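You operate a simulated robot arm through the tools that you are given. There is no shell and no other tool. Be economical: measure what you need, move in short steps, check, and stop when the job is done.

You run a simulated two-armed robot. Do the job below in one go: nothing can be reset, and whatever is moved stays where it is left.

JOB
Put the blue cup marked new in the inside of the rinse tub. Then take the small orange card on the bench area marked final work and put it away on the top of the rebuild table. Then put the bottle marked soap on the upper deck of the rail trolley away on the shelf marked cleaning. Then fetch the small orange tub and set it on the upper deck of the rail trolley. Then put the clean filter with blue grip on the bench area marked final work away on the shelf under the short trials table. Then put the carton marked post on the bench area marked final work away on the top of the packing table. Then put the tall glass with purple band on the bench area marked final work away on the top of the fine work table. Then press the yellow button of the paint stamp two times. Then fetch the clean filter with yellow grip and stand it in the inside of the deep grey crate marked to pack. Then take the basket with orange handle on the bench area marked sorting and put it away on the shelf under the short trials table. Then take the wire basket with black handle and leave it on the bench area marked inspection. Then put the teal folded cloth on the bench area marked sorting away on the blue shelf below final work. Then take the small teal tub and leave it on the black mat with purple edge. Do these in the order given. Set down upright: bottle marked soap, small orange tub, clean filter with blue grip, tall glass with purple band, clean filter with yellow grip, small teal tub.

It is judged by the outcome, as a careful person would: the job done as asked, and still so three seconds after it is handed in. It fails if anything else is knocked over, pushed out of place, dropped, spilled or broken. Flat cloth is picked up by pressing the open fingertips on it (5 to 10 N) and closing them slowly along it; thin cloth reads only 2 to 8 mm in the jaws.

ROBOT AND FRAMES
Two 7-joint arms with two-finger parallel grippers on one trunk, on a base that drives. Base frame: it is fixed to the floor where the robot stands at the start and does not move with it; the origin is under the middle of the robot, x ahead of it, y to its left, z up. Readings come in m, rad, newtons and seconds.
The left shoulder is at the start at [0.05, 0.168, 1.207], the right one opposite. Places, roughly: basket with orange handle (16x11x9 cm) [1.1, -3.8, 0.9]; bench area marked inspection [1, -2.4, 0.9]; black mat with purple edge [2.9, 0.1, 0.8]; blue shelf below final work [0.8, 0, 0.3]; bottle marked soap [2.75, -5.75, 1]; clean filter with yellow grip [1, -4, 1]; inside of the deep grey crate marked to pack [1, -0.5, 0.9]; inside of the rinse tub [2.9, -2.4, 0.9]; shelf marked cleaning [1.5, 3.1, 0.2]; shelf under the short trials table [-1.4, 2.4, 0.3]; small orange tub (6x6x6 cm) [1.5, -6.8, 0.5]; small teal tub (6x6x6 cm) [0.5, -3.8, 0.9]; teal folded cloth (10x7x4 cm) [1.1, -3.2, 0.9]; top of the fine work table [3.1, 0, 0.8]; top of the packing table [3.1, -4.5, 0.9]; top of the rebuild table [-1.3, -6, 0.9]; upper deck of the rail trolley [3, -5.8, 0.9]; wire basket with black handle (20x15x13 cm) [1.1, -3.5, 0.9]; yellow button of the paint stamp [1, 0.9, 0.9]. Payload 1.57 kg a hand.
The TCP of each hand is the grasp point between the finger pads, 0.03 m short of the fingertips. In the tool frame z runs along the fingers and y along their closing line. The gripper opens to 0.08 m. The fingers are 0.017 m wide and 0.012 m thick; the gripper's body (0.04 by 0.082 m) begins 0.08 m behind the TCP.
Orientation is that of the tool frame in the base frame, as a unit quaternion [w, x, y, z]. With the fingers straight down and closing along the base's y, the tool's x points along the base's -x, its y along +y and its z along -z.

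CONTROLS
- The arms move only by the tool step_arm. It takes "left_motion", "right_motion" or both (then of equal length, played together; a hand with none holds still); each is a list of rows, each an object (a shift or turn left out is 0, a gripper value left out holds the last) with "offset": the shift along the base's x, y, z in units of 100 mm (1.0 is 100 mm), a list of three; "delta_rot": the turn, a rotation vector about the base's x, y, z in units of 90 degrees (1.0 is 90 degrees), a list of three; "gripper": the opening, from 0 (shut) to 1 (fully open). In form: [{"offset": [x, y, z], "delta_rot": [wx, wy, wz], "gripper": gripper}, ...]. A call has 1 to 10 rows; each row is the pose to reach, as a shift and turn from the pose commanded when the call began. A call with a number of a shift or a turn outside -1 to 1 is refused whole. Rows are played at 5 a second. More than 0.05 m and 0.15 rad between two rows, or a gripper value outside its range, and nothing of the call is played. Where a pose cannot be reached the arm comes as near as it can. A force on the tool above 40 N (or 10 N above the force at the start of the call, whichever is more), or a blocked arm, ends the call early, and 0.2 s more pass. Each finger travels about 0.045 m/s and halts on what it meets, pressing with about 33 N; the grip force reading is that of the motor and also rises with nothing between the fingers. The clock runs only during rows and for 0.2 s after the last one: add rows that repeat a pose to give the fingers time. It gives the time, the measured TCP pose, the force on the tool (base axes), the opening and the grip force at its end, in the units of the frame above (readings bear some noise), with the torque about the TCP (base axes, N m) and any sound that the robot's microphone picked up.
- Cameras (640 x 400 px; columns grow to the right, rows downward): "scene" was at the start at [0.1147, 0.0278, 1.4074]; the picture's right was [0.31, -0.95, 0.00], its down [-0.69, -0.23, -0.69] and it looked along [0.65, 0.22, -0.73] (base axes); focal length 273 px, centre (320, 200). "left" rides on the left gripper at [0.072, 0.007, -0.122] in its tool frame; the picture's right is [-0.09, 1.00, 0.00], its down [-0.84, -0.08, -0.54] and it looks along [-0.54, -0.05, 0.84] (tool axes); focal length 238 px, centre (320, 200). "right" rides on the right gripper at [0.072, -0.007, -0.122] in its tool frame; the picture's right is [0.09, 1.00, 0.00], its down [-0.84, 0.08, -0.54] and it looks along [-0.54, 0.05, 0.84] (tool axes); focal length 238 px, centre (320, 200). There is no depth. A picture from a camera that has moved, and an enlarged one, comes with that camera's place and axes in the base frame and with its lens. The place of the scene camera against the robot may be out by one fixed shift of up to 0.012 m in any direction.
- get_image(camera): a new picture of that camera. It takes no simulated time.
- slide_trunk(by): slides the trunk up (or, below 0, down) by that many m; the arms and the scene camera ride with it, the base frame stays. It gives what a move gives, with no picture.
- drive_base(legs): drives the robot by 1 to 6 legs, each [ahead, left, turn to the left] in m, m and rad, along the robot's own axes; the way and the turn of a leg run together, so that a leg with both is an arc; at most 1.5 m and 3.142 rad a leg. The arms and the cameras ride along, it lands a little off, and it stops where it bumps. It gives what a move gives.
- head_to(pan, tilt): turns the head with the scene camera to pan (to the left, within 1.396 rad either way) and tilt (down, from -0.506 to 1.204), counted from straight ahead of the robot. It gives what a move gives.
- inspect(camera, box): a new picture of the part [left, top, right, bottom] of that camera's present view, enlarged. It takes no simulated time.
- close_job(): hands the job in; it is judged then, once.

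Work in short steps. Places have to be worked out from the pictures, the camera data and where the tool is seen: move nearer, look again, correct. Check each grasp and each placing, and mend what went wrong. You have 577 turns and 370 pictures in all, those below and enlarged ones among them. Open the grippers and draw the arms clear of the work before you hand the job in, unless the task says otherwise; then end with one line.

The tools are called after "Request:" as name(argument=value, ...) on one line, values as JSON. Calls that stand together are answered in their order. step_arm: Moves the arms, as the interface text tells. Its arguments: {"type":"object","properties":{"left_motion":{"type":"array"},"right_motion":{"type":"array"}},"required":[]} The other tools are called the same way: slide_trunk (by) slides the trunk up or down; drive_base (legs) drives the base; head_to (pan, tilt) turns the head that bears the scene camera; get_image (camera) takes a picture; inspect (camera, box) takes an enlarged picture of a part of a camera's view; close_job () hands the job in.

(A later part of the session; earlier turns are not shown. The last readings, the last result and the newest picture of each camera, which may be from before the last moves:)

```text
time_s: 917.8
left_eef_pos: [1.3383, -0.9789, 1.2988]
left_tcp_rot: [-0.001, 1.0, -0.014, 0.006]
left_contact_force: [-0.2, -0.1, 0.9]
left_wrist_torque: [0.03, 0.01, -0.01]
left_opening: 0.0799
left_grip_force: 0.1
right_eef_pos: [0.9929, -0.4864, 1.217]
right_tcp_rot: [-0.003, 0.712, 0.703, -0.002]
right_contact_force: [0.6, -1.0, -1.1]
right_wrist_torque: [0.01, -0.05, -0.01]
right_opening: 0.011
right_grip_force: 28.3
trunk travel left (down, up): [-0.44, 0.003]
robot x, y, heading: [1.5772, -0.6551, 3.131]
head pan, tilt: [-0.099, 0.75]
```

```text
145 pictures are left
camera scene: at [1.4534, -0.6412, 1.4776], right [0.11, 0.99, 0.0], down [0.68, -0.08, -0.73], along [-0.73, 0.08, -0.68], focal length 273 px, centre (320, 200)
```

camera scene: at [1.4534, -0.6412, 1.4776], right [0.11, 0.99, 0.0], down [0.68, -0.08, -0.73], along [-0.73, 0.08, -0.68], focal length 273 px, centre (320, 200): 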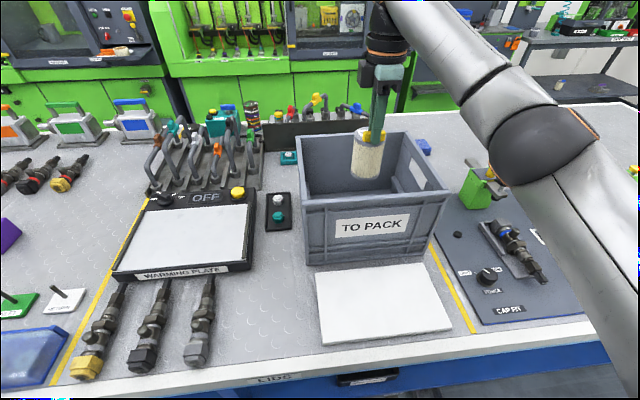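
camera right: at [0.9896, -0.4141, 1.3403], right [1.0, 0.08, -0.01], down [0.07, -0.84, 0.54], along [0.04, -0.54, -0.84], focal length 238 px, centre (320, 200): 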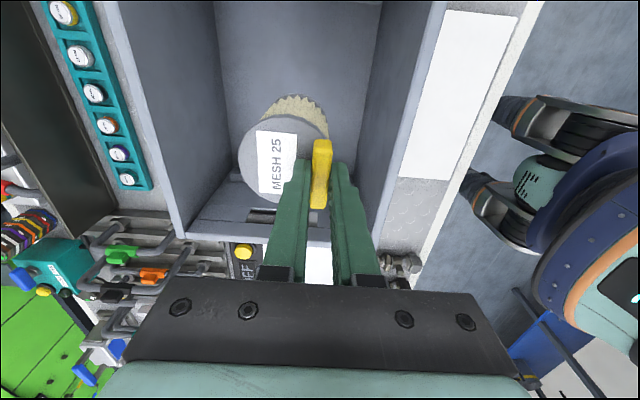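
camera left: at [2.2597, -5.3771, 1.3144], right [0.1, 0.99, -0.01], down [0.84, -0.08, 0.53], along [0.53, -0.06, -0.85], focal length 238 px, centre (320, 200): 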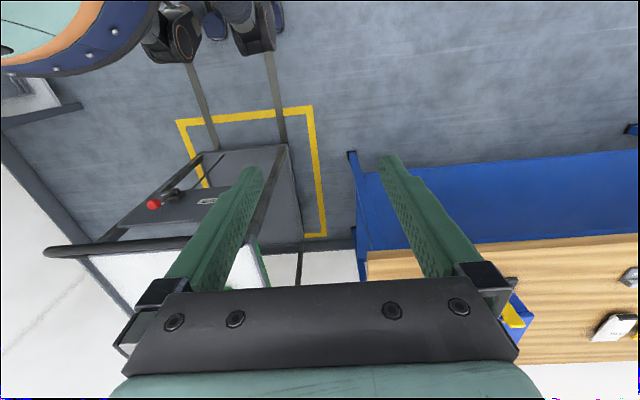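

Filter is above the interior, clear of all walls. I lower into the crate.

Request:
step_arm(right_motion=[{"offset": [0, 0, -0.3]}, {"offset": [0, 0, -0.7]}, {"offset": [0, 0, -1.0]}])

Request:
step_arm(right_motion=[{"offset": [0, 0, -0.25]}, {"offset": [0, 0, -0.45]}, {"offset": [0, 0, -0.55]}, {"offset": [0, 0, -0.65]}])

Request:
get_image(camera="right")

```text
time_s: 918.6
left_eef_pos: [1.3381, -0.9796, 1.299]
left_tcp_rot: [0.0, 1.0, -0.014, 0.005]
left_contact_force: [-0.5, 1.0, -0.2]
left_wrist_torque: [0.02, 0.03, -0.05]
left_opening: 0.08
left_grip_force: 0.1
right_eef_pos: [0.9954, -0.4838, 1.1175]
right_tcp_rot: [-0.003, 0.711, 0.703, -0.001]
right_contact_force: [0.7, 0.1, -1.0]
right_wrist_torque: [0.03, -0.05, 0.0]
right_opening: 0.0112
right_grip_force: 29.5
trunk travel left (down, up): [-0.44, 0.003]
robot x, y, heading: [1.5775, -0.6522, 3.128]
head pan, tilt: [-0.099, 0.75]
```

```text
time_s: 919.6
left_eef_pos: [1.3373, -0.9787, 1.2996]
left_tcp_rot: [0.001, 1.0, -0.014, 0.005]
left_contact_force: [-0.7, 0.2, 0.3]
left_wrist_torque: [-0.02, 0.0, 0.0]
left_opening: 0.0801
left_grip_force: 0.0
right_eef_pos: [0.9945, -0.4843, 1.0538]
right_tcp_rot: [-0.004, 0.711, 0.703, -0.001]
right_contact_force: [0.4, 0.5, -1.3]
right_wrist_torque: [-0.03, -0.04, 0.0]
right_opening: 0.0114
right_grip_force: 28.8
trunk travel left (down, up): [-0.44, 0.003]
robot x, y, heading: [1.5791, -0.6512, 3.128]
head pan, tilt: [-0.099, 0.75]
```

```text
144 pictures are left
camera right: at [0.9903, -0.4128, 1.1761], right [1.0, 0.08, -0.01], down [0.07, -0.84, 0.54], along [0.04, -0.54, -0.84], focal length 238 px, centre (320, 200)
```

right: 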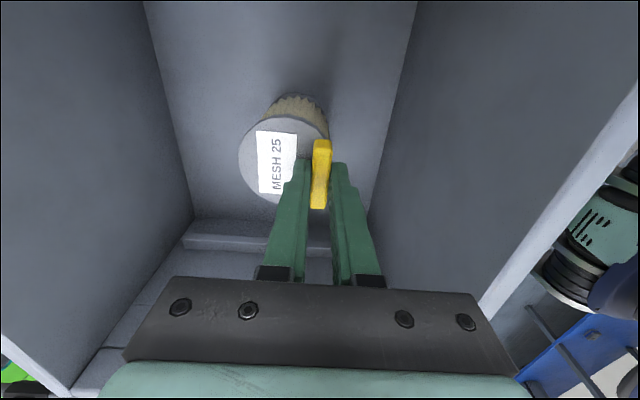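

Still free. I lower in small steps to contact.

Request:
step_arm(right_motion=[{"offset": [0, 0, -0.06]}, {"offset": [0, 0, -0.12]}, {"offset": [0, 0, -0.18]}, {"offset": [0, 0, -0.24]}])

```text
time_s: 920.6
left_eef_pos: [1.3422, -0.9797, 1.3003]
left_tcp_rot: [-0.001, 1.0, -0.014, 0.003]
left_contact_force: [0.4, 0.3, 0.7]
left_wrist_torque: [0.0, 0.0, 0.02]
left_opening: 0.08
left_grip_force: 0.1
right_eef_pos: [0.995, -0.485, 1.0384]
right_tcp_rot: [-0.009, 0.711, 0.704, -0.007]
right_contact_force: [2.8, 4.6, 36.5]
right_wrist_torque: [0.61, -0.5, -0.03]
right_opening: 0.0116
right_grip_force: 29.4
trunk travel left (down, up): [-0.44, 0.003]
robot x, y, heading: [1.5736, -0.6517, 3.131]
head pan, tilt: [-0.099, 0.75]
```

Contact. I ease up, release, and lift out.

Request:
step_arm(right_motion=[{"offset": [0, 0, 0.09]}, {"offset": [0, 0, 0.09], "gripper": 0.2}, {"offset": [0, 0, 0.09], "gripper": 0.4}, {"offset": [0, 0, 0.09], "gripper": 0.55}, {"offset": [0, 0, 0.4], "gripper": 0.55}, {"offset": [0, 0, 0.8], "gripper": 0.55}])

Request:
get_image(camera="right")

```text
time_s: 922.0
left_eef_pos: [1.3396, -0.9786, 1.2986]
left_tcp_rot: [0.0, 1.0, -0.014, 0.005]
left_contact_force: [-0.2, -0.1, 0.4]
left_wrist_torque: [0.0, 0.01, -0.03]
left_opening: 0.0799
left_grip_force: 0.1
right_eef_pos: [0.9945, -0.4839, 1.1088]
right_tcp_rot: [-0.003, 0.711, 0.703, -0.001]
right_contact_force: [-0.6, -0.6, 0.1]
right_wrist_torque: [0.0, -0.02, -0.02]
right_opening: 0.0443
right_grip_force: 0.0
trunk travel left (down, up): [-0.44, 0.003]
robot x, y, heading: [1.5771, -0.653, 3.123]
head pan, tilt: [-0.099, 0.75]
```

```text
143 pictures are left
camera right: at [0.9905, -0.4127, 1.2325], right [1.0, 0.08, -0.01], down [0.07, -0.84, 0.54], along [0.04, -0.54, -0.84], focal length 238 px, centre (320, 200)
```

right: 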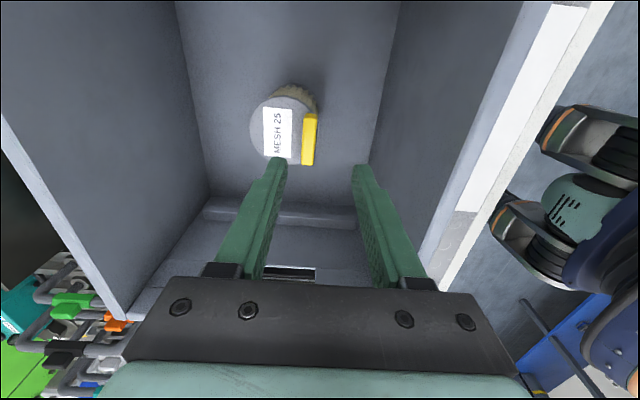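

The filter stands in the crate. Next the orange-handled basket: I raise clear, retract and drive back to sorting.

Request:
step_arm(right_motion=[{"offset": [0, 0, 0.4]}, {"offset": [0, 0, 0.8]}, {"offset": [0.2, 0, 1.0]}, {"offset": [0.6, 0, 1.0]}, {"offset": [1.0, 0, 1.0]}])

Request:
drive_base(legs=[[-0.4, 0, 0.016], [0, 1.4, 0], [0, 1.4, 0]])

Request:
slide_trunk(by=-0.065)

Request:
drive_base(legs=[[0, 0.45, 0]])

Request:
head_to(pan=-0.1, tilt=0.6)

Request:
get_image(camera="scene")

```text
time_s: 923.2
left_eef_pos: [1.3396, -0.978, 1.299]
left_tcp_rot: [0.0, 1.0, -0.014, 0.005]
left_contact_force: [0.4, -0.9, -0.4]
left_wrist_torque: [0.03, 0.02, -0.01]
left_opening: 0.08
left_grip_force: 0.1
right_eef_pos: [1.0965, -0.4857, 1.2105]
right_tcp_rot: [-0.004, 0.711, 0.703, -0.001]
right_contact_force: [-0.2, -0.3, -0.5]
right_wrist_torque: [-0.01, -0.01, 0.03]
right_opening: 0.044
right_grip_force: 0.1
trunk travel left (down, up): [-0.44, 0.003]
robot x, y, heading: [1.5793, -0.6553, 3.129]
head pan, tilt: [-0.099, 0.75]
```

```text
time_s: 938.9
left_eef_pos: [1.8337, -3.7888, 1.299]
left_tcp_rot: [-0.001, 1.0, 0.01, 0.005]
left_contact_force: [-0.2, 0.5, -0.1]
left_wrist_torque: [0.0, 0.02, -0.01]
left_opening: 0.08
left_grip_force: 0.0
right_eef_pos: [1.5675, -3.3087, 1.2088]
right_tcp_rot: [-0.004, 0.693, 0.721, -0.001]
right_contact_force: [-0.2, -0.4, -0.3]
right_wrist_torque: [0.04, 0.03, 0.0]
right_opening: 0.044
right_grip_force: 0.0
trunk travel left (down, up): [-0.44, 0.003]
robot x, y, heading: [2.0612, -3.4531, -3.109]
head pan, tilt: [-0.099, 0.75]
```

```text
time_s: 939.9
left_eef_pos: [1.8344, -3.789, 1.2336]
left_tcp_rot: [0.0, 1.0, 0.009, 0.005]
left_contact_force: [0.0, 0.7, 0.3]
left_wrist_torque: [-0.02, 0.02, 0.01]
left_opening: 0.0801
left_grip_force: 0.3
right_eef_pos: [1.5663, -3.3081, 1.1455]
right_tcp_rot: [-0.004, 0.694, 0.72, -0.001]
right_contact_force: [0.4, -0.3, -0.9]
right_wrist_torque: [0.01, 0.0, -0.01]
right_opening: 0.044
right_grip_force: 0.0
trunk travel left (down, up): [-0.375, 0.068]
robot x, y, heading: [2.0583, -3.4518, -3.107]
head pan, tilt: [-0.099, 0.75]
```

```text
time_s: 942.7
left_eef_pos: [1.849, -4.2546, 1.234]
left_tcp_rot: [-0.001, 1.0, 0.01, 0.005]
left_contact_force: [-0.3, -0.8, 0.1]
left_wrist_torque: [0.0, 0.01, 0.0]
left_opening: 0.08
left_grip_force: 0.1
right_eef_pos: [1.5828, -3.7737, 1.1446]
right_tcp_rot: [-0.003, 0.693, 0.721, -0.001]
right_contact_force: [0.4, -0.1, 0.0]
right_wrist_torque: [0.03, -0.01, -0.02]
right_opening: 0.0441
right_grip_force: 0.1
trunk travel left (down, up): [-0.375, 0.068]
robot x, y, heading: [2.0736, -3.9152, -3.106]
head pan, tilt: [-0.099, 0.75]
```

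```text
time_s: 943.4
left_eef_pos: [1.8513, -4.2547, 1.235]
left_tcp_rot: [0.0, 1.0, 0.009, 0.005]
left_contact_force: [-0.3, 0.1, -0.7]
left_wrist_torque: [0.0, -0.01, 0.05]
left_opening: 0.0802
left_grip_force: 0.1
right_eef_pos: [1.5828, -3.774, 1.1439]
right_tcp_rot: [-0.004, 0.694, 0.72, -0.001]
right_contact_force: [0.1, 0.8, 1.0]
right_wrist_torque: [-0.01, 0.0, 0.02]
right_opening: 0.044
right_grip_force: 0.1
trunk travel left (down, up): [-0.375, 0.068]
robot x, y, heading: [2.0727, -3.9112, -3.104]
head pan, tilt: [-0.099, 0.6]
```

```text
142 pictures are left
camera scene: at [1.9433, -3.9109, 1.4255], right [0.06, 1.0, 0.0], down [0.56, -0.04, -0.82], along [-0.82, 0.05, -0.57], focal length 273 px, centre (320, 200)
```

scene: 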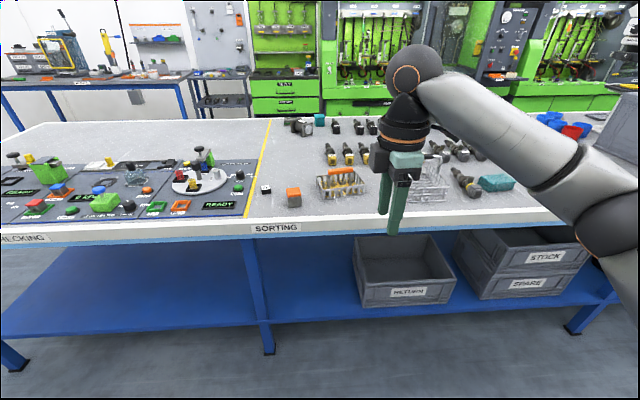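

I approach the bench with the orange handle slightly to my right and look from above.

Request:
drive_base(legs=[[0, 0.03, -0.037], [0.43, 0, 0]])

Request:
get_image(camera="right")

Request:
get_image(camera="scene")

```text
time_s: 946.5
left_eef_pos: [1.4073, -4.2782, 1.2337]
left_tcp_rot: [0.0, 1.0, -0.006, 0.005]
left_contact_force: [-0.3, 0.6, 0.3]
left_wrist_torque: [0.0, -0.01, 0.0]
left_opening: 0.0797
left_grip_force: 0.1
right_eef_pos: [1.1535, -3.7884, 1.1438]
right_tcp_rot: [-0.004, 0.705, 0.709, -0.001]
right_contact_force: [1.1, 0.3, 0.3]
right_wrist_torque: [0.01, -0.03, -0.02]
right_opening: 0.044
right_grip_force: 0.0
trunk travel left (down, up): [-0.375, 0.068]
robot x, y, heading: [1.6387, -3.9435, -3.139]
head pan, tilt: [-0.099, 0.6]
```

```text
141 pictures are left
camera right: at [1.1487, -3.7174, 1.2669], right [0.99, 0.1, -0.01], down [0.09, -0.84, 0.54], along [0.05, -0.54, -0.84], focal length 238 px, centre (320, 200)
```

right: 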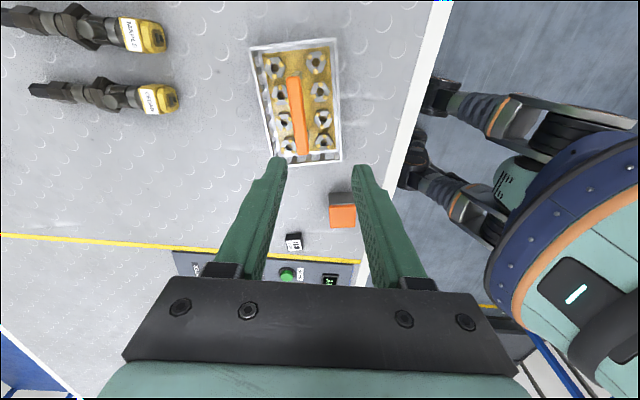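

```text
140 pictures are left
camera scene: at [1.5098, -3.9373, 1.4254], right [0.1, 1.0, 0.0], down [0.56, -0.05, -0.82], along [-0.82, 0.08, -0.57], focal length 273 px, centre (320, 200)
```

scene: 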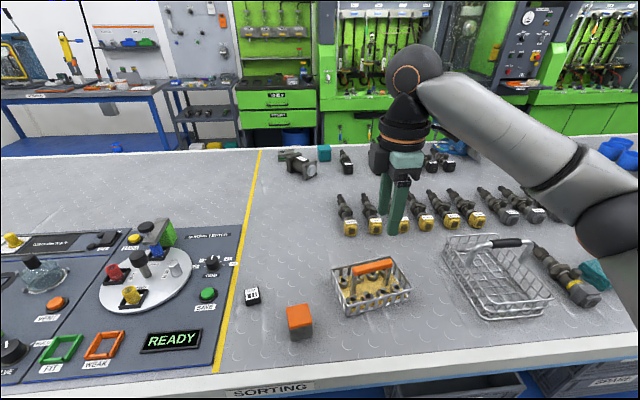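

Handle centre (1.129,−3.787,0.985), turned ~10°. I align the gripper and descend to just above it.

Request:
step_arm(right_motion=[{"offset": [-0.15, 0, -0.3], "delta_rot": [0, 0, 0.06]}, {"offset": [-0.24, 0.01, -0.6], "delta_rot": [0, 0, 0.11]}, {"offset": [-0.24, 0.01, -0.9], "delta_rot": [0, 0, 0.11]}])

Request:
get_image(camera="right")

```text
time_s: 947.3
left_eef_pos: [1.4056, -4.2774, 1.2331]
left_tcp_rot: [0.0, 1.0, -0.004, 0.005]
left_contact_force: [0.5, 0.2, 1.2]
left_wrist_torque: [-0.02, -0.02, 0.03]
left_opening: 0.08
left_grip_force: 0.0
right_eef_pos: [1.1309, -3.7896, 1.0544]
right_tcp_rot: [-0.003, 0.64, 0.768, -0.002]
right_contact_force: [0.1, 0.7, 0.5]
right_wrist_torque: [-0.01, -0.02, -0.02]
right_opening: 0.0438
right_grip_force: 0.0
trunk travel left (down, up): [-0.375, 0.068]
robot x, y, heading: [1.6388, -3.9457, -3.141]
head pan, tilt: [-0.099, 0.6]
```

```text
139 pictures are left
camera right: at [1.1136, -3.7197, 1.1769], right [0.96, 0.27, -0.01], down [0.23, -0.81, 0.54], along [0.14, -0.52, -0.84], focal length 238 px, centre (320, 200)
```

right: 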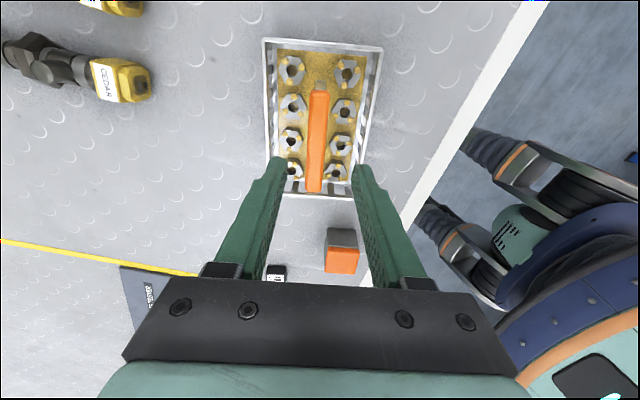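

Aligned with the bar. I descend 5.5 cm and close on the handle.

Request:
step_arm(right_motion=[{"offset": [-0.01, 0.0, -0.3]}, {"offset": [-0.01, 0.0, -0.55]}, {"offset": [-0.01, 0.0, -0.6]}, {"offset": [-0.01, 0.0, -0.6], "gripper": 0.3}, {"offset": [-0.01, 0.0, -0.6], "gripper": 0.1}, {"offset": [-0.01, 0.0, -0.6], "gripper": 0}, {"offset": [-0.01, 0.0, -0.6], "gripper": 0}, {"offset": [-0.01, 0.0, -0.6], "gripper": 0}])

Request:
get_image(camera="right")

Request:
inspect(camera="scene", box=[310, 220, 450, 330])

```text
time_s: 949.1
left_eef_pos: [1.4067, -4.2781, 1.2337]
left_tcp_rot: [0.001, 1.0, -0.005, 0.006]
left_contact_force: [-0.6, -0.9, 0.7]
left_wrist_torque: [0.01, -0.01, 0.0]
left_opening: 0.0798
left_grip_force: 0.1
right_eef_pos: [1.1303, -3.7884, 0.995]
right_tcp_rot: [-0.003, 0.641, 0.768, -0.002]
right_contact_force: [-2.8, -0.5, 0.1]
right_wrist_torque: [-0.03, 0.11, -0.03]
right_opening: 0.0157
right_grip_force: 31.2
trunk travel left (down, up): [-0.375, 0.068]
robot x, y, heading: [1.6437, -3.9466, -3.142]
head pan, tilt: [-0.099, 0.6]
```

```text
138 pictures are left
camera right: at [1.113, -3.7194, 1.1178], right [0.96, 0.27, -0.01], down [0.23, -0.81, 0.54], along [0.14, -0.52, -0.84], focal length 238 px, centre (320, 200)
```

right: 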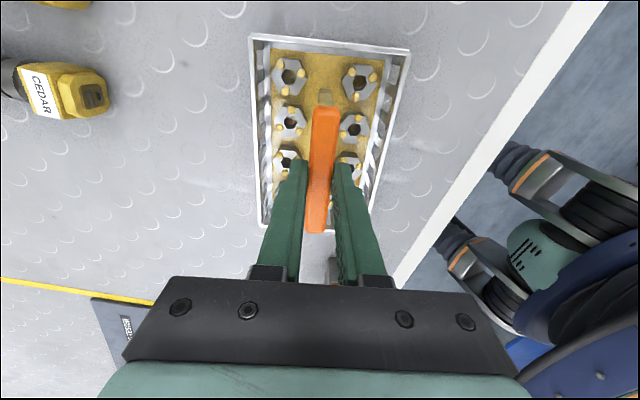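

```text
3.64 times, centred on (380, 275) of scene
camera zoom: at [1.51, -3.9373, 1.4255], right [0.1, 1.0, 0.0], down [0.56, -0.05, -0.82], along [-0.82, 0.08, -0.57], focal length 992 px, centre (102, -73)
```

zoom: 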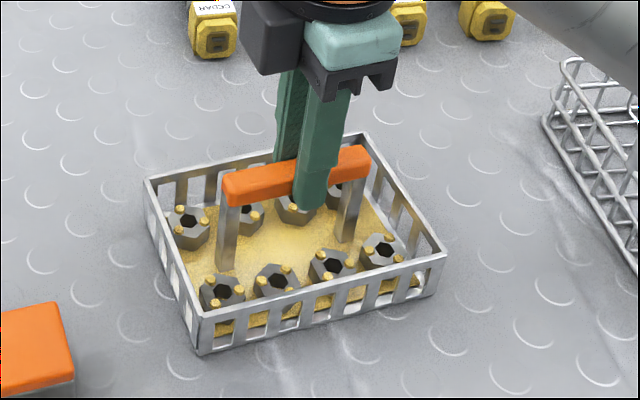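

Gripped at the bar (16 mm). I lift gently.

Request:
step_arm(right_motion=[{"offset": [0, 0, 0.15]}, {"offset": [0, 0, 0.35]}, {"offset": [0, 0, 0.6]}, {"offset": [0, 0, 0.9]}])

Request:
get_image(camera="scene")

```text
time_s: 950.1
left_eef_pos: [1.4059, -4.2774, 1.2335]
left_tcp_rot: [0.0, 1.0, -0.005, 0.005]
left_contact_force: [0.8, -0.7, -0.8]
left_wrist_torque: [0.02, -0.03, -0.01]
left_opening: 0.0799
left_grip_force: 0.0
right_eef_pos: [1.1284, -3.7898, 1.0849]
right_tcp_rot: [-0.003, 0.641, 0.767, -0.003]
right_contact_force: [-0.3, -0.5, -3.3]
right_wrist_torque: [-0.03, -0.01, -0.04]
right_opening: 0.0158
right_grip_force: 31.2
trunk travel left (down, up): [-0.375, 0.068]
robot x, y, heading: [1.6406, -3.9495, -3.134]
head pan, tilt: [-0.099, 0.6]
```

```text
136 pictures are left
camera scene: at [1.5104, -3.9373, 1.4255], right [0.1, 1.0, 0.0], down [0.56, -0.05, -0.83], along [-0.82, 0.08, -0.56], focal length 273 px, centre (320, 200)
```

scene: 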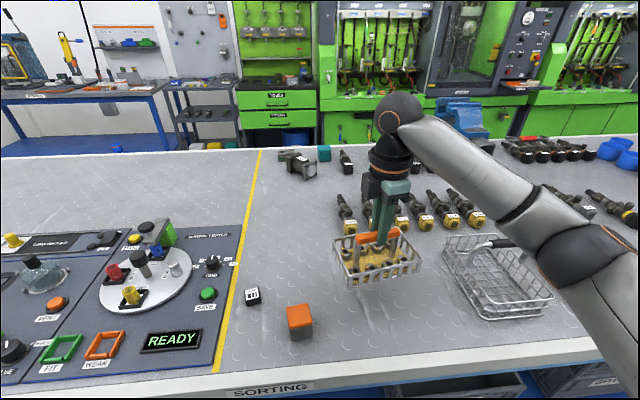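

Level and steady. I retract it, back into the aisle and strafe north.

Request:
step_arm(right_motion=[{"offset": [0.2, 0, 0.3]}, {"offset": [0.5, 0, 0.6]}, {"offset": [0.8, 0, 0.8]}])

Request:
drive_base(legs=[[-0.33, 0, 0], [0, -1.4, 0], [0, -1.4, 0]])

```text
time_s: 950.9
left_eef_pos: [1.4062, -4.2786, 1.2334]
left_tcp_rot: [0.0, 1.0, -0.006, 0.005]
left_contact_force: [-0.6, 0.8, -0.1]
left_wrist_torque: [0.0, 0.03, 0.02]
left_opening: 0.08
left_grip_force: 0.1
right_eef_pos: [1.2078, -3.7905, 1.1622]
right_tcp_rot: [-0.004, 0.642, 0.767, -0.001]
right_contact_force: [-0.3, 0.0, -2.3]
right_wrist_torque: [0.0, 0.0, 0.0]
right_opening: 0.0156
right_grip_force: 31.0
trunk travel left (down, up): [-0.375, 0.068]
robot x, y, heading: [1.6403, -3.9492, -3.133]
head pan, tilt: [-0.099, 0.6]
```

```text
time_s: 965.9
left_eef_pos: [1.6738, -1.5391, 1.2335]
left_tcp_rot: [0.001, 1.0, 0.017, 0.006]
left_contact_force: [1.2, 0.3, 0.3]
left_wrist_torque: [0.02, 0.02, -0.01]
left_opening: 0.0798
left_grip_force: 0.1
right_eef_pos: [1.4532, -1.0617, 1.1611]
right_tcp_rot: [-0.003, 0.623, 0.782, -0.003]
right_contact_force: [0.1, 0.3, -2.7]
right_wrist_torque: [-0.01, 0.0, 0.02]
right_opening: 0.0157
right_grip_force: 31.5
trunk travel left (down, up): [-0.375, 0.068]
robot x, y, heading: [1.8908, -1.1967, -3.093]
head pan, tilt: [-0.099, 0.6]
```

Request:
drive_base(legs=[[-0.08, 0, -0.049], [0, -1.4, 0], [0, -1.4, 0]])

Request:
drive_base(legs=[[0, -0.6, 0]])

```text
time_s: 980.0
left_eef_pos: [1.7114, 1.2357, 1.2335]
left_tcp_rot: [0.0, 1.0, -0.01, 0.006]
left_contact_force: [-0.1, 0.1, 0.1]
left_wrist_torque: [-0.04, -0.02, -0.02]
left_opening: 0.0799
left_grip_force: 0.1
right_eef_pos: [1.5175, 1.7246, 1.1615]
right_tcp_rot: [-0.003, 0.644, 0.765, -0.002]
right_contact_force: [0.6, 0.3, -3.4]
right_wrist_torque: [-0.02, 0.03, 0.03]
right_opening: 0.0155
right_grip_force: 31.1
trunk travel left (down, up): [-0.375, 0.068]
robot x, y, heading: [1.9485, 1.5638, 3.134]
head pan, tilt: [-0.099, 0.6]
```

```text
time_s: 983.3
left_eef_pos: [1.714, 1.8309, 1.2336]
left_tcp_rot: [0.0, 1.0, -0.014, 0.005]
left_contact_force: [0.2, 0.4, 0.6]
left_wrist_torque: [0.03, 0.0, -0.02]
left_opening: 0.08
left_grip_force: 0.1
right_eef_pos: [1.5235, 2.3207, 1.1598]
right_tcp_rot: [-0.003, 0.648, 0.762, -0.002]
right_contact_force: [-0.8, 0.2, -3.2]
right_wrist_torque: [-0.01, 0.01, 0.0]
right_opening: 0.0153
right_grip_force: 30.6
trunk travel left (down, up): [-0.375, 0.068]
robot x, y, heading: [1.9539, 2.1555, 3.129]
head pan, tilt: [-0.099, 0.6]
```

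Now west through the corridor to the trials table, lining up at y≈1.95.

Request:
drive_base(legs=[[0, 0, 0.012], [1.1, 0, 0], [1.05, 0, 0]])

Request:
drive_base(legs=[[0, 0.2, 0]])

Request:
head_to(pan=0.0, tilt=0.65)

Request:
get_image(camera="scene")

```text
time_s: 994.2
left_eef_pos: [-0.4144, 1.8357, 1.2338]
left_tcp_rot: [-0.001, 1.0, -0.009, 0.006]
left_contact_force: [-0.2, 0.1, 0.3]
left_wrist_torque: [0.01, -0.01, 0.01]
left_opening: 0.0802
left_grip_force: 0.0
right_eef_pos: [-0.6099, 2.3238, 1.1613]
right_tcp_rot: [-0.004, 0.643, 0.766, -0.002]
right_contact_force: [-0.1, -0.2, -2.5]
right_wrist_torque: [0.02, -0.03, 0.02]
right_opening: 0.0153
right_grip_force: 31.1
trunk travel left (down, up): [-0.375, 0.068]
robot x, y, heading: [-0.1784, 2.1627, 3.142]
head pan, tilt: [-0.099, 0.6]
```

```text
time_s: 995.9
left_eef_pos: [-0.413, 1.6307, 1.232]
left_tcp_rot: [-0.001, 1.0, -0.008, 0.005]
left_contact_force: [0.1, -0.5, 0.1]
left_wrist_torque: [-0.01, 0.01, 0.01]
left_opening: 0.0799
left_grip_force: 0.1
right_eef_pos: [-0.6091, 2.1178, 1.1602]
right_tcp_rot: [-0.003, 0.643, 0.766, -0.002]
right_contact_force: [-0.5, -0.4, -2.6]
right_wrist_torque: [0.02, 0.03, -0.01]
right_opening: 0.0159
right_grip_force: 31.4
trunk travel left (down, up): [-0.375, 0.068]
robot x, y, heading: [-0.1791, 1.9596, 3.141]
head pan, tilt: [-0.099, 0.6]
```

```text
time_s: 996.5
left_eef_pos: [-0.4145, 1.6312, 1.2351]
left_tcp_rot: [0.0, 1.0, -0.008, 0.005]
left_contact_force: [-0.8, 0.5, 0.4]
left_wrist_torque: [0.01, 0.0, 0.04]
left_opening: 0.0796
left_grip_force: 0.0
right_eef_pos: [-0.6093, 2.1187, 1.1599]
right_tcp_rot: [-0.004, 0.643, 0.766, -0.001]
right_contact_force: [-0.6, -0.1, -3.2]
right_wrist_torque: [-0.02, 0.02, -0.01]
right_opening: 0.0153
right_grip_force: 31.2
trunk travel left (down, up): [-0.375, 0.068]
robot x, y, heading: [-0.1766, 1.9563, 3.141]
head pan, tilt: [0.0, 0.649]
```

```text
135 pictures are left
camera scene: at [-0.3069, 1.9621, 1.4212], right [0.0, 1.0, 0.0], down [0.6, 0.0, -0.8], along [-0.8, 0.0, -0.6], focal length 273 px, centre (320, 200)
```

scene: 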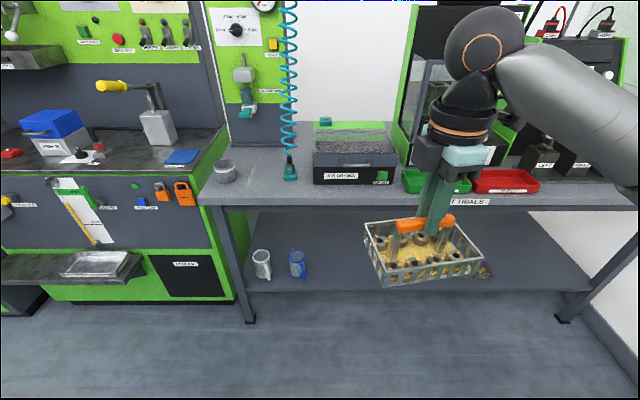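

Free spot on the shelf between the blue mug and the filter. I lower the trunk and bring the basket down in front.

Request:
slide_trunk(by=-0.375)

Request:
step_arm(right_motion=[{"offset": [-0.2, 0, -0.4]}, {"offset": [-0.3, 0, -0.7]}, {"offset": [-0.4, 0, -1.0]}], left_motion=[{"offset": [0, 0, 0.3]}, {"offset": [0, 0, 0.6]}, {"offset": [0, 0, 1.0]}])

Request:
step_arm(right_motion=[{"offset": [-0.1, 0, -0.4]}, {"offset": [-0.2, 0, -0.7]}, {"offset": [-0.2, 0, -1.0]}])

Request:
step_arm(right_motion=[{"offset": [0, 0, -0.4]}, {"offset": [0, 0, -0.8]}, {"offset": [0, 0, -1.0]}])

Request:
step_arm(right_motion=[{"offset": [0, 0, -0.3]}, {"offset": [0, 0, -0.5]}])

Request:
head_to(pan=-0.3, tilt=0.75)

Request:
get_image(camera="scene")

```text
time_s: 1000.1
left_eef_pos: [-0.4127, 1.6304, 0.8593]
left_tcp_rot: [0.0, 1.0, -0.008, 0.005]
left_contact_force: [0.2, 0.2, 0.5]
left_wrist_torque: [0.02, 0.0, -0.02]
left_opening: 0.0802
left_grip_force: 0.1
right_eef_pos: [-0.6089, 2.1178, 0.7857]
right_tcp_rot: [-0.003, 0.643, 0.766, -0.001]
right_contact_force: [-0.8, 0.2, -2.7]
right_wrist_torque: [0.0, -0.03, -0.01]
right_opening: 0.0154
right_grip_force: 31.3
trunk travel left (down, up): [0.0, 0.443]
robot x, y, heading: [-0.1795, 1.9584, 3.145]
head pan, tilt: [0.0, 0.649]
```

```text
time_s: 1000.9
left_eef_pos: [-0.4142, 1.633, 0.9593]
left_tcp_rot: [0.001, 1.0, -0.008, 0.006]
left_contact_force: [0.2, -1.0, 0.9]
left_wrist_torque: [0.02, 0.01, -0.02]
left_opening: 0.0801
left_grip_force: 0.1
right_eef_pos: [-0.6505, 2.1212, 0.6846]
right_tcp_rot: [-0.004, 0.643, 0.766, -0.002]
right_contact_force: [0.3, 0.3, -2.6]
right_wrist_torque: [0.07, 0.02, 0.03]
right_opening: 0.0157
right_grip_force: 31.7
trunk travel left (down, up): [0.0, 0.443]
robot x, y, heading: [-0.1817, 1.9566, 3.142]
head pan, tilt: [0.0, 0.649]
```

```text
time_s: 1001.7
left_eef_pos: [-0.4136, 1.6332, 0.9574]
left_tcp_rot: [0.001, 1.0, -0.007, 0.005]
left_contact_force: [1.1, -0.1, 0.1]
left_wrist_torque: [0.02, -0.02, 0.02]
left_opening: 0.0801
left_grip_force: 0.2
right_eef_pos: [-0.6702, 2.1192, 0.5839]
right_tcp_rot: [-0.004, 0.642, 0.767, -0.002]
right_contact_force: [-0.3, -0.3, -2.4]
right_wrist_torque: [0.02, -0.01, 0.02]
right_opening: 0.0154
right_grip_force: 31.2
trunk travel left (down, up): [0.0, 0.443]
robot x, y, heading: [-0.1782, 1.9589, 3.145]
head pan, tilt: [0.0, 0.649]
```

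```text
time_s: 1002.5
left_eef_pos: [-0.4139, 1.6332, 0.9593]
left_tcp_rot: [0.0, 1.0, -0.008, 0.005]
left_contact_force: [0.4, -0.2, 0.3]
left_wrist_torque: [0.0, 0.0, -0.01]
left_opening: 0.0799
left_grip_force: 0.1
right_eef_pos: [-0.6706, 2.1212, 0.4868]
right_tcp_rot: [-0.003, 0.642, 0.766, -0.001]
right_contact_force: [-0.4, 0.2, -2.8]
right_wrist_torque: [0.0, 0.02, 0.03]
right_opening: 0.0156
right_grip_force: 31.5
trunk travel left (down, up): [0.0, 0.443]
robot x, y, heading: [-0.178, 1.9587, 3.14]
head pan, tilt: [0.0, 0.649]
```

```text
time_s: 1003.1
left_eef_pos: [-0.4143, 1.6335, 0.9582]
left_tcp_rot: [0.0, 1.0, -0.01, 0.005]
left_contact_force: [-0.2, -0.3, 0.4]
left_wrist_torque: [0.01, 0.0, 0.02]
left_opening: 0.0799
left_grip_force: 0.0
right_eef_pos: [-0.6699, 2.118, 0.4366]
right_tcp_rot: [-0.003, 0.643, 0.766, -0.002]
right_contact_force: [0.0, -0.2, -3.2]
right_wrist_torque: [-0.01, 0.04, 0.02]
right_opening: 0.0156
right_grip_force: 30.9
trunk travel left (down, up): [0.0, 0.443]
robot x, y, heading: [-0.1756, 1.9616, 3.141]
head pan, tilt: [0.0, 0.649]
```

```text
time_s: 1003.9
left_eef_pos: [-0.4129, 1.6343, 0.9587]
left_tcp_rot: [0.0, 1.0, -0.008, 0.005]
left_contact_force: [0.1, 0.5, 0.4]
left_wrist_torque: [0.03, -0.01, 0.0]
left_opening: 0.0798
left_grip_force: 0.0
right_eef_pos: [-0.6709, 2.1204, 0.4364]
right_tcp_rot: [-0.004, 0.643, 0.766, -0.001]
right_contact_force: [-0.3, 0.0, -4.4]
right_wrist_torque: [-0.03, 0.02, 0.0]
right_opening: 0.0156
right_grip_force: 31.6
trunk travel left (down, up): [0.0, 0.443]
robot x, y, heading: [-0.1784, 1.9612, 3.142]
head pan, tilt: [-0.3, 0.75]
```

```text
134 pictures are left
camera scene: at [-0.2993, 1.9864, 1.0376], right [0.3, 0.96, 0.0], down [0.65, -0.2, -0.73], along [-0.7, 0.22, -0.68], focal length 273 px, centre (320, 200)
```

scene: 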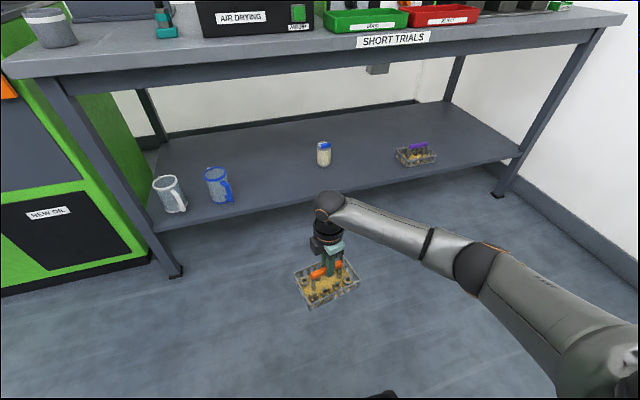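

There's room between the blue mug and the filter. I drive in.

Request:
drive_base(legs=[[0.3, 0.02, 0]])

Request:
drive_base(legs=[[0.2, 0, 0]])

Request:
get_image(camera="scene")

Request:
get_image(camera="right")

```text
time_s: 1006.0
left_eef_pos: [-0.7188, 1.6134, 0.9588]
left_tcp_rot: [0.0, 1.0, -0.007, 0.006]
left_contact_force: [-0.3, -0.2, 0.4]
left_wrist_torque: [-0.01, -0.07, 0.01]
left_opening: 0.0798
left_grip_force: 0.1
right_eef_pos: [-0.9772, 2.0978, 0.4369]
right_tcp_rot: [-0.004, 0.642, 0.767, -0.001]
right_contact_force: [-0.4, 0.1, -3.5]
right_wrist_torque: [0.01, 0.02, 0.01]
right_opening: 0.0158
right_grip_force: 31.7
trunk travel left (down, up): [0.0, 0.443]
robot x, y, heading: [-0.4805, 1.9398, -3.139]
head pan, tilt: [-0.3, 0.75]
```

```text
time_s: 1007.6
left_eef_pos: [-0.9171, 1.6117, 0.958]
left_tcp_rot: [0.001, 1.0, -0.006, 0.005]
left_contact_force: [0.2, 0.9, 0.3]
left_wrist_torque: [-0.03, 0.0, 0.02]
left_opening: 0.0802
left_grip_force: 0.1
right_eef_pos: [-1.1767, 2.0981, 0.435]
right_tcp_rot: [-0.004, 0.641, 0.768, -0.001]
right_contact_force: [0.2, 0.0, -3.3]
right_wrist_torque: [0.03, -0.02, -0.01]
right_opening: 0.0159
right_grip_force: 31.5
trunk travel left (down, up): [0.0, 0.443]
robot x, y, heading: [-0.6847, 1.9419, -3.134]
head pan, tilt: [-0.3, 0.75]
```

```text
133 pictures are left
camera scene: at [-0.8046, 1.9658, 1.0376], right [0.29, 0.96, 0.0], down [0.65, -0.2, -0.73], along [-0.7, 0.21, -0.68], focal length 273 px, centre (320, 200)
```

scene: 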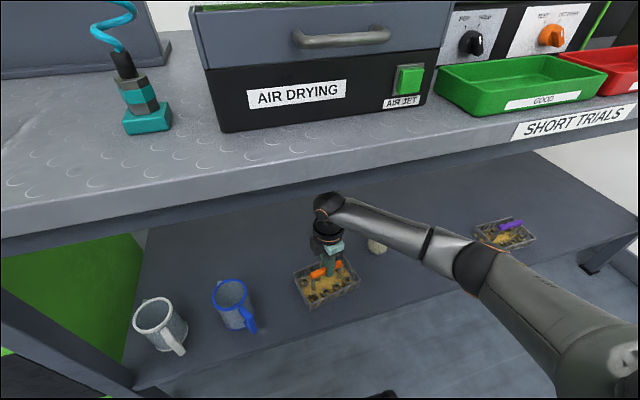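

```text
132 pictures are left
camera right: at [-1.1933, 2.166, 0.5593], right [0.96, 0.27, -0.01], down [0.23, -0.81, 0.54], along [0.14, -0.52, -0.84], focal length 238 px, centre (320, 200)
```

right: 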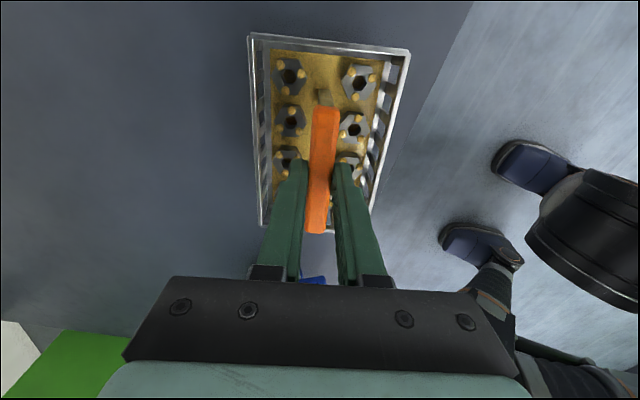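

I extend 4 cm deeper and lower to contact.

Request:
step_arm(right_motion=[{"offset": [-0.2, 0, 0]}, {"offset": [-0.4, 0, 0]}, {"offset": [-0.4, 0, -0.15]}, {"offset": [-0.4, 0, -0.25]}])

Request:
step_arm(right_motion=[{"offset": [0, 0, -0.05]}, {"offset": [0, 0, -0.1]}, {"offset": [0, 0, -0.15]}, {"offset": [0, 0, -0.2]}])

```text
time_s: 1008.6
left_eef_pos: [-0.9192, 1.6136, 0.9579]
left_tcp_rot: [-0.001, 1.0, -0.006, 0.005]
left_contact_force: [0.3, 0.5, -0.2]
left_wrist_torque: [-0.01, -0.03, 0.01]
left_opening: 0.0799
left_grip_force: 0.1
right_eef_pos: [-1.2158, 2.0974, 0.4099]
right_tcp_rot: [-0.005, 0.641, 0.768, -0.001]
right_contact_force: [-0.2, 0.1, -2.8]
right_wrist_torque: [-0.02, 0.02, -0.03]
right_opening: 0.0153
right_grip_force: 31.2
trunk travel left (down, up): [0.0, 0.443]
robot x, y, heading: [-0.6832, 1.9396, -3.131]
head pan, tilt: [-0.3, 0.75]
```

```text
time_s: 1009.6
left_eef_pos: [-0.9158, 1.6119, 0.96]
left_tcp_rot: [0.001, 1.0, -0.006, 0.005]
left_contact_force: [0.3, -0.6, 0.5]
left_wrist_torque: [0.0, 0.0, 0.01]
left_opening: 0.08
left_grip_force: 0.0
right_eef_pos: [-1.2176, 2.096, 0.3936]
right_tcp_rot: [-0.005, 0.641, 0.768, -0.003]
right_contact_force: [7.5, 1.9, 19.7]
right_wrist_torque: [0.21, -0.43, -0.01]
right_opening: 0.0155
right_grip_force: 31.3
trunk travel left (down, up): [0.0, 0.443]
robot x, y, heading: [-0.6807, 1.9367, -3.14]
head pan, tilt: [-0.3, 0.75]
```

Set on the shelf. I ease, open and lift the fingers off the handle.

Request:
step_arm(right_motion=[{"offset": [0, 0, 0.03]}, {"offset": [0, 0, 0.03], "gripper": 0.35}, {"offset": [0, 0, 0.03], "gripper": 0.6}, {"offset": [0, 0, 0.3]}, {"offset": [0, 0, 0.6]}])

Request:
drive_base(legs=[[-0.45, 0, 0]])

Request:
get_image(camera="scene")

```text
time_s: 1010.8
left_eef_pos: [-0.9164, 1.6124, 0.9596]
left_tcp_rot: [0.0, 1.0, -0.006, 0.006]
left_contact_force: [0.4, 0.0, 0.3]
left_wrist_torque: [0.0, 0.04, -0.02]
left_opening: 0.0801
left_grip_force: 0.1
right_eef_pos: [-1.2159, 2.0965, 0.453]
right_tcp_rot: [-0.004, 0.642, 0.767, -0.002]
right_contact_force: [0.2, -1.0, 0.5]
right_wrist_torque: [-0.02, 0.03, 0.01]
right_opening: 0.0481
right_grip_force: 0.0
trunk travel left (down, up): [0.0, 0.443]
robot x, y, heading: [-0.6802, 1.9385, -3.14]
head pan, tilt: [-0.3, 0.75]
```

```text
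time_s: 1013.6
left_eef_pos: [-0.4517, 1.6143, 0.9592]
left_tcp_rot: [0.0, 1.0, -0.007, 0.006]
left_contact_force: [-0.1, -0.2, 0.1]
left_wrist_torque: [-0.01, -0.03, 0.0]
left_opening: 0.08
left_grip_force: 0.1
right_eef_pos: [-0.7485, 2.0987, 0.4524]
right_tcp_rot: [-0.004, 0.641, 0.767, -0.001]
right_contact_force: [0.3, 1.1, 0.7]
right_wrist_torque: [-0.01, -0.03, 0.01]
right_opening: 0.0482
right_grip_force: 0.0
trunk travel left (down, up): [0.0, 0.443]
robot x, y, heading: [-0.2206, 1.936, -3.142]
head pan, tilt: [-0.3, 0.75]
```

```text
131 pictures are left
camera scene: at [-0.338, 1.9671, 1.0376], right [0.29, 0.96, 0.0], down [0.65, -0.2, -0.73], along [-0.7, 0.21, -0.68], focal length 273 px, centre (320, 200)
```

scene: 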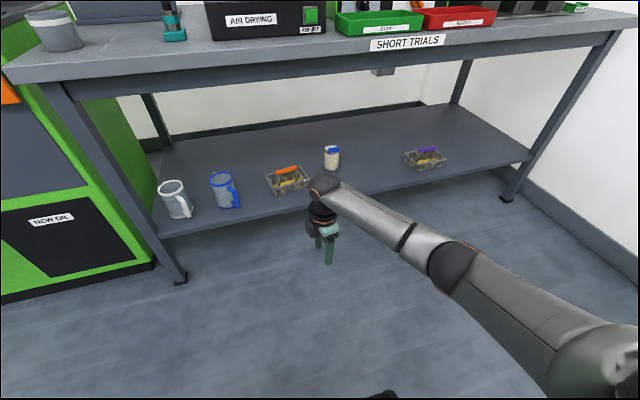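

Basket placed. Next the black-handled basket. I raise the trunk and arm, then return through the corridor to the east aisle.

Request:
slide_trunk(by=0.375)

Request:
step_arm(right_motion=[{"offset": [0.1, 0, 0.4]}, {"offset": [0.3, 0, 0.8]}, {"offset": [0.5, 0, 1.0]}], left_motion=[{"offset": [0, 0, -0.3]}, {"offset": [0, 0, -0.6]}, {"offset": [0, 0, -1.0]}])

Request:
step_arm(right_motion=[{"offset": [0.1, 0, 0.4]}, {"offset": [0.3, 0, 0.8]}, {"offset": [0.4, 0, 1.0]}])

Request:
step_arm(right_motion=[{"offset": [0, 0, 0.4]}, {"offset": [0, 0, 0.8]}, {"offset": [0, 0, 1.0]}])

Request:
drive_base(legs=[[0, -0.24, 0], [-1.1, 0, 0], [-1.1, 0, 0]])

```text
time_s: 1017.2
left_eef_pos: [-0.4511, 1.6132, 1.3333]
left_tcp_rot: [0.0, 1.0, -0.007, 0.005]
left_contact_force: [1.0, -0.3, 0.7]
left_wrist_torque: [0.01, -0.01, 0.01]
left_opening: 0.0799
left_grip_force: 0.0
right_eef_pos: [-0.7485, 2.0987, 0.8279]
right_tcp_rot: [-0.004, 0.642, 0.767, -0.001]
right_contact_force: [0.3, -0.4, 0.0]
right_wrist_torque: [0.01, -0.02, 0.02]
right_opening: 0.0479
right_grip_force: 0.0
trunk travel left (down, up): [-0.375, 0.068]
robot x, y, heading: [-0.2163, 1.9416, -3.137]
head pan, tilt: [-0.3, 0.75]
```

```text
time_s: 1018.0
left_eef_pos: [-0.4494, 1.6122, 1.2335]
left_tcp_rot: [0.0, 1.0, -0.006, 0.005]
left_contact_force: [-0.2, -0.9, -0.5]
left_wrist_torque: [-0.01, -0.03, -0.03]
left_opening: 0.0798
left_grip_force: 0.1
right_eef_pos: [-0.6983, 2.1014, 0.9293]
right_tcp_rot: [-0.004, 0.641, 0.767, -0.001]
right_contact_force: [-0.3, 0.2, -0.7]
right_wrist_torque: [-0.02, 0.0, 0.03]
right_opening: 0.0481
right_grip_force: 0.1
trunk travel left (down, up): [-0.375, 0.068]
robot x, y, heading: [-0.2169, 1.9386, -3.14]
head pan, tilt: [-0.3, 0.75]
```

```text
time_s: 1018.8
left_eef_pos: [-0.4502, 1.6129, 1.2336]
left_tcp_rot: [0.001, 1.0, -0.007, 0.005]
left_contact_force: [0.4, -0.5, 0.3]
left_wrist_torque: [-0.02, -0.01, 0.0]
left_opening: 0.0799
left_grip_force: 0.1
right_eef_pos: [-0.6612, 2.1044, 1.0275]
right_tcp_rot: [-0.002, 0.643, 0.766, 0.0]
right_contact_force: [-0.6, -1.1, -0.8]
right_wrist_torque: [-0.01, 0.01, -0.01]
right_opening: 0.0481
right_grip_force: 0.0
trunk travel left (down, up): [-0.375, 0.068]
robot x, y, heading: [-0.2148, 1.9391, -3.142]
head pan, tilt: [-0.3, 0.75]
```

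```text
time_s: 1019.6
left_eef_pos: [-0.4493, 1.6127, 1.2326]
left_tcp_rot: [0.0, 1.0, -0.007, 0.005]
left_contact_force: [0.7, -0.7, -0.1]
left_wrist_torque: [-0.01, -0.02, -0.01]
left_opening: 0.0801
left_grip_force: 0.0
right_eef_pos: [-0.6605, 2.1005, 1.1277]
right_tcp_rot: [-0.004, 0.641, 0.768, -0.001]
right_contact_force: [-0.3, -0.6, 1.4]
right_wrist_torque: [-0.04, -0.01, 0.02]
right_opening: 0.048
right_grip_force: 0.0
trunk travel left (down, up): [-0.375, 0.068]
robot x, y, heading: [-0.2197, 1.938, -3.139]
head pan, tilt: [-0.3, 0.75]
```

```text
time_s: 1031.9
left_eef_pos: [1.7523, 1.9096, 1.2326]
left_tcp_rot: [-0.001, 1.0, 0.005, 0.005]
left_contact_force: [-0.1, 0.0, 0.0]
left_wrist_torque: [-0.04, 0.02, 0.03]
left_opening: 0.0798
left_grip_force: 0.1
right_eef_pos: [1.5309, 2.3911, 1.1273]
right_tcp_rot: [-0.005, 0.633, 0.774, -0.001]
right_contact_force: [1.1, 0.0, -0.2]
right_wrist_torque: [0.02, 0.02, -0.05]
right_opening: 0.048
right_grip_force: 0.0
trunk travel left (down, up): [-0.375, 0.068]
robot x, y, heading: [1.9773, 2.2444, -3.117]
head pan, tilt: [-0.3, 0.75]
```

Request:
drive_base(legs=[[0.03, 0, -0.025], [0, 1.4, 0], [0, 1.4, 0]])

Request:
drive_base(legs=[[0, 1.4, 0], [0, 0.4, 0]])

Request:
head_to(pan=0.0, tilt=0.55)

Request:
get_image(camera="scene")

```text
time_s: 1045.7
left_eef_pos: [1.689, -0.8413, 1.2325]
left_tcp_rot: [0.0, 1.0, -0.02, 0.005]
left_contact_force: [-0.4, -0.9, -0.7]
left_wrist_torque: [-0.02, -0.01, -0.01]
left_opening: 0.0801
left_grip_force: 0.0
right_eef_pos: [1.49, -0.3472, 1.1275]
right_tcp_rot: [-0.004, 0.651, 0.759, -0.002]
right_contact_force: [0.0, -0.1, -0.6]
right_wrist_torque: [0.0, 0.02, 0.02]
right_opening: 0.0481
right_grip_force: 0.1
trunk travel left (down, up): [-0.375, 0.068]
robot x, y, heading: [1.927, -0.5176, 3.115]
head pan, tilt: [-0.3, 0.75]
```

```text
time_s: 1054.7
left_eef_pos: [1.6443, -2.6275, 1.2326]
left_tcp_rot: [0.0, 1.0, -0.026, 0.006]
left_contact_force: [-1.0, -0.2, 0.1]
left_wrist_torque: [0.02, -0.03, -0.02]
left_opening: 0.0799
left_grip_force: 0.0
right_eef_pos: [1.4527, -2.1325, 1.1273]
right_tcp_rot: [-0.003, 0.657, 0.754, -0.002]
right_contact_force: [-0.4, 0.4, -0.6]
right_wrist_torque: [0.03, 0.01, 0.02]
right_opening: 0.0479
right_grip_force: 0.1
trunk travel left (down, up): [-0.375, 0.068]
robot x, y, heading: [1.8913, -2.3105, 3.102]
head pan, tilt: [-0.3, 0.75]
```

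```text
time_s: 1055.5
left_eef_pos: [1.6444, -2.6271, 1.233]
left_tcp_rot: [0.0, 1.0, -0.026, 0.005]
left_contact_force: [-0.6, 0.2, 0.3]
left_wrist_torque: [-0.01, 0.0, 0.03]
left_opening: 0.0802
left_grip_force: 0.1
right_eef_pos: [1.4506, -2.1317, 1.1273]
right_tcp_rot: [-0.004, 0.657, 0.754, -0.002]
right_contact_force: [0.2, -0.6, -0.5]
right_wrist_torque: [-0.02, 0.0, 0.02]
right_opening: 0.0482
right_grip_force: 0.2
trunk travel left (down, up): [-0.375, 0.068]
robot x, y, heading: [1.891, -2.3087, 3.106]
head pan, tilt: [0.0, 0.55]
```

```text
130 pictures are left
camera scene: at [1.7583, -2.3009, 1.43], right [0.04, 1.0, 0.0], down [0.52, -0.02, -0.85], along [-0.85, 0.03, -0.52], focal length 273 px, centre (320, 200)
```

scene: 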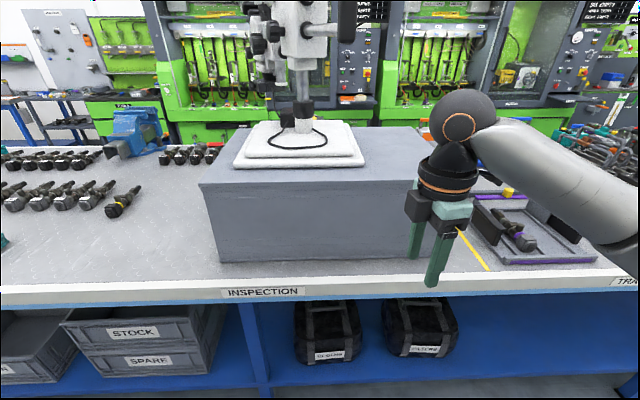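

The INSPECTION area carries a big granite block; I look left to find the boundary with sorting.

Request:
head_to(pan=0.5, tilt=0.6)

Request:
get_image(camera="scene")

```text
time_s: 1056.5
left_eef_pos: [1.6444, -2.6257, 1.2318]
left_tcp_rot: [0.0, 1.0, -0.026, 0.006]
left_contact_force: [0.4, 0.0, 1.1]
left_wrist_torque: [0.0, -0.01, 0.01]
left_opening: 0.0798
left_grip_force: 0.1
right_eef_pos: [1.4531, -2.1319, 1.1274]
right_tcp_rot: [-0.003, 0.657, 0.754, -0.001]
right_contact_force: [-0.6, 0.0, -0.1]
right_wrist_torque: [0.03, 0.02, 0.02]
right_opening: 0.048
right_grip_force: 0.0
trunk travel left (down, up): [-0.375, 0.068]
robot x, y, heading: [1.8917, -2.3089, 3.106]
head pan, tilt: [0.499, 0.6]
```

```text
129 pictures are left
camera scene: at [1.7689, -2.3436, 1.4255], right [-0.45, 0.9, 0.0], down [0.51, 0.25, -0.83], along [-0.74, -0.37, -0.56], focal length 273 px, centre (320, 200)
```

scene: 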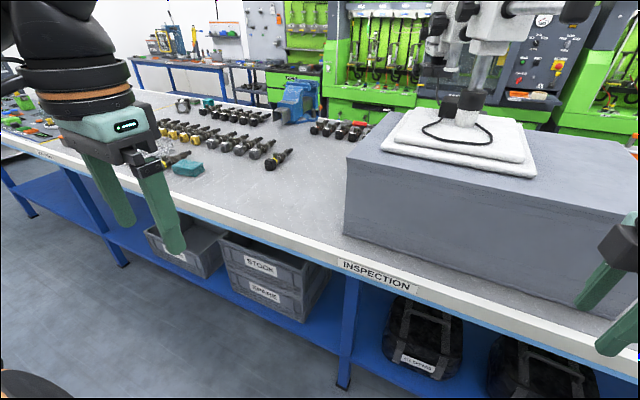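

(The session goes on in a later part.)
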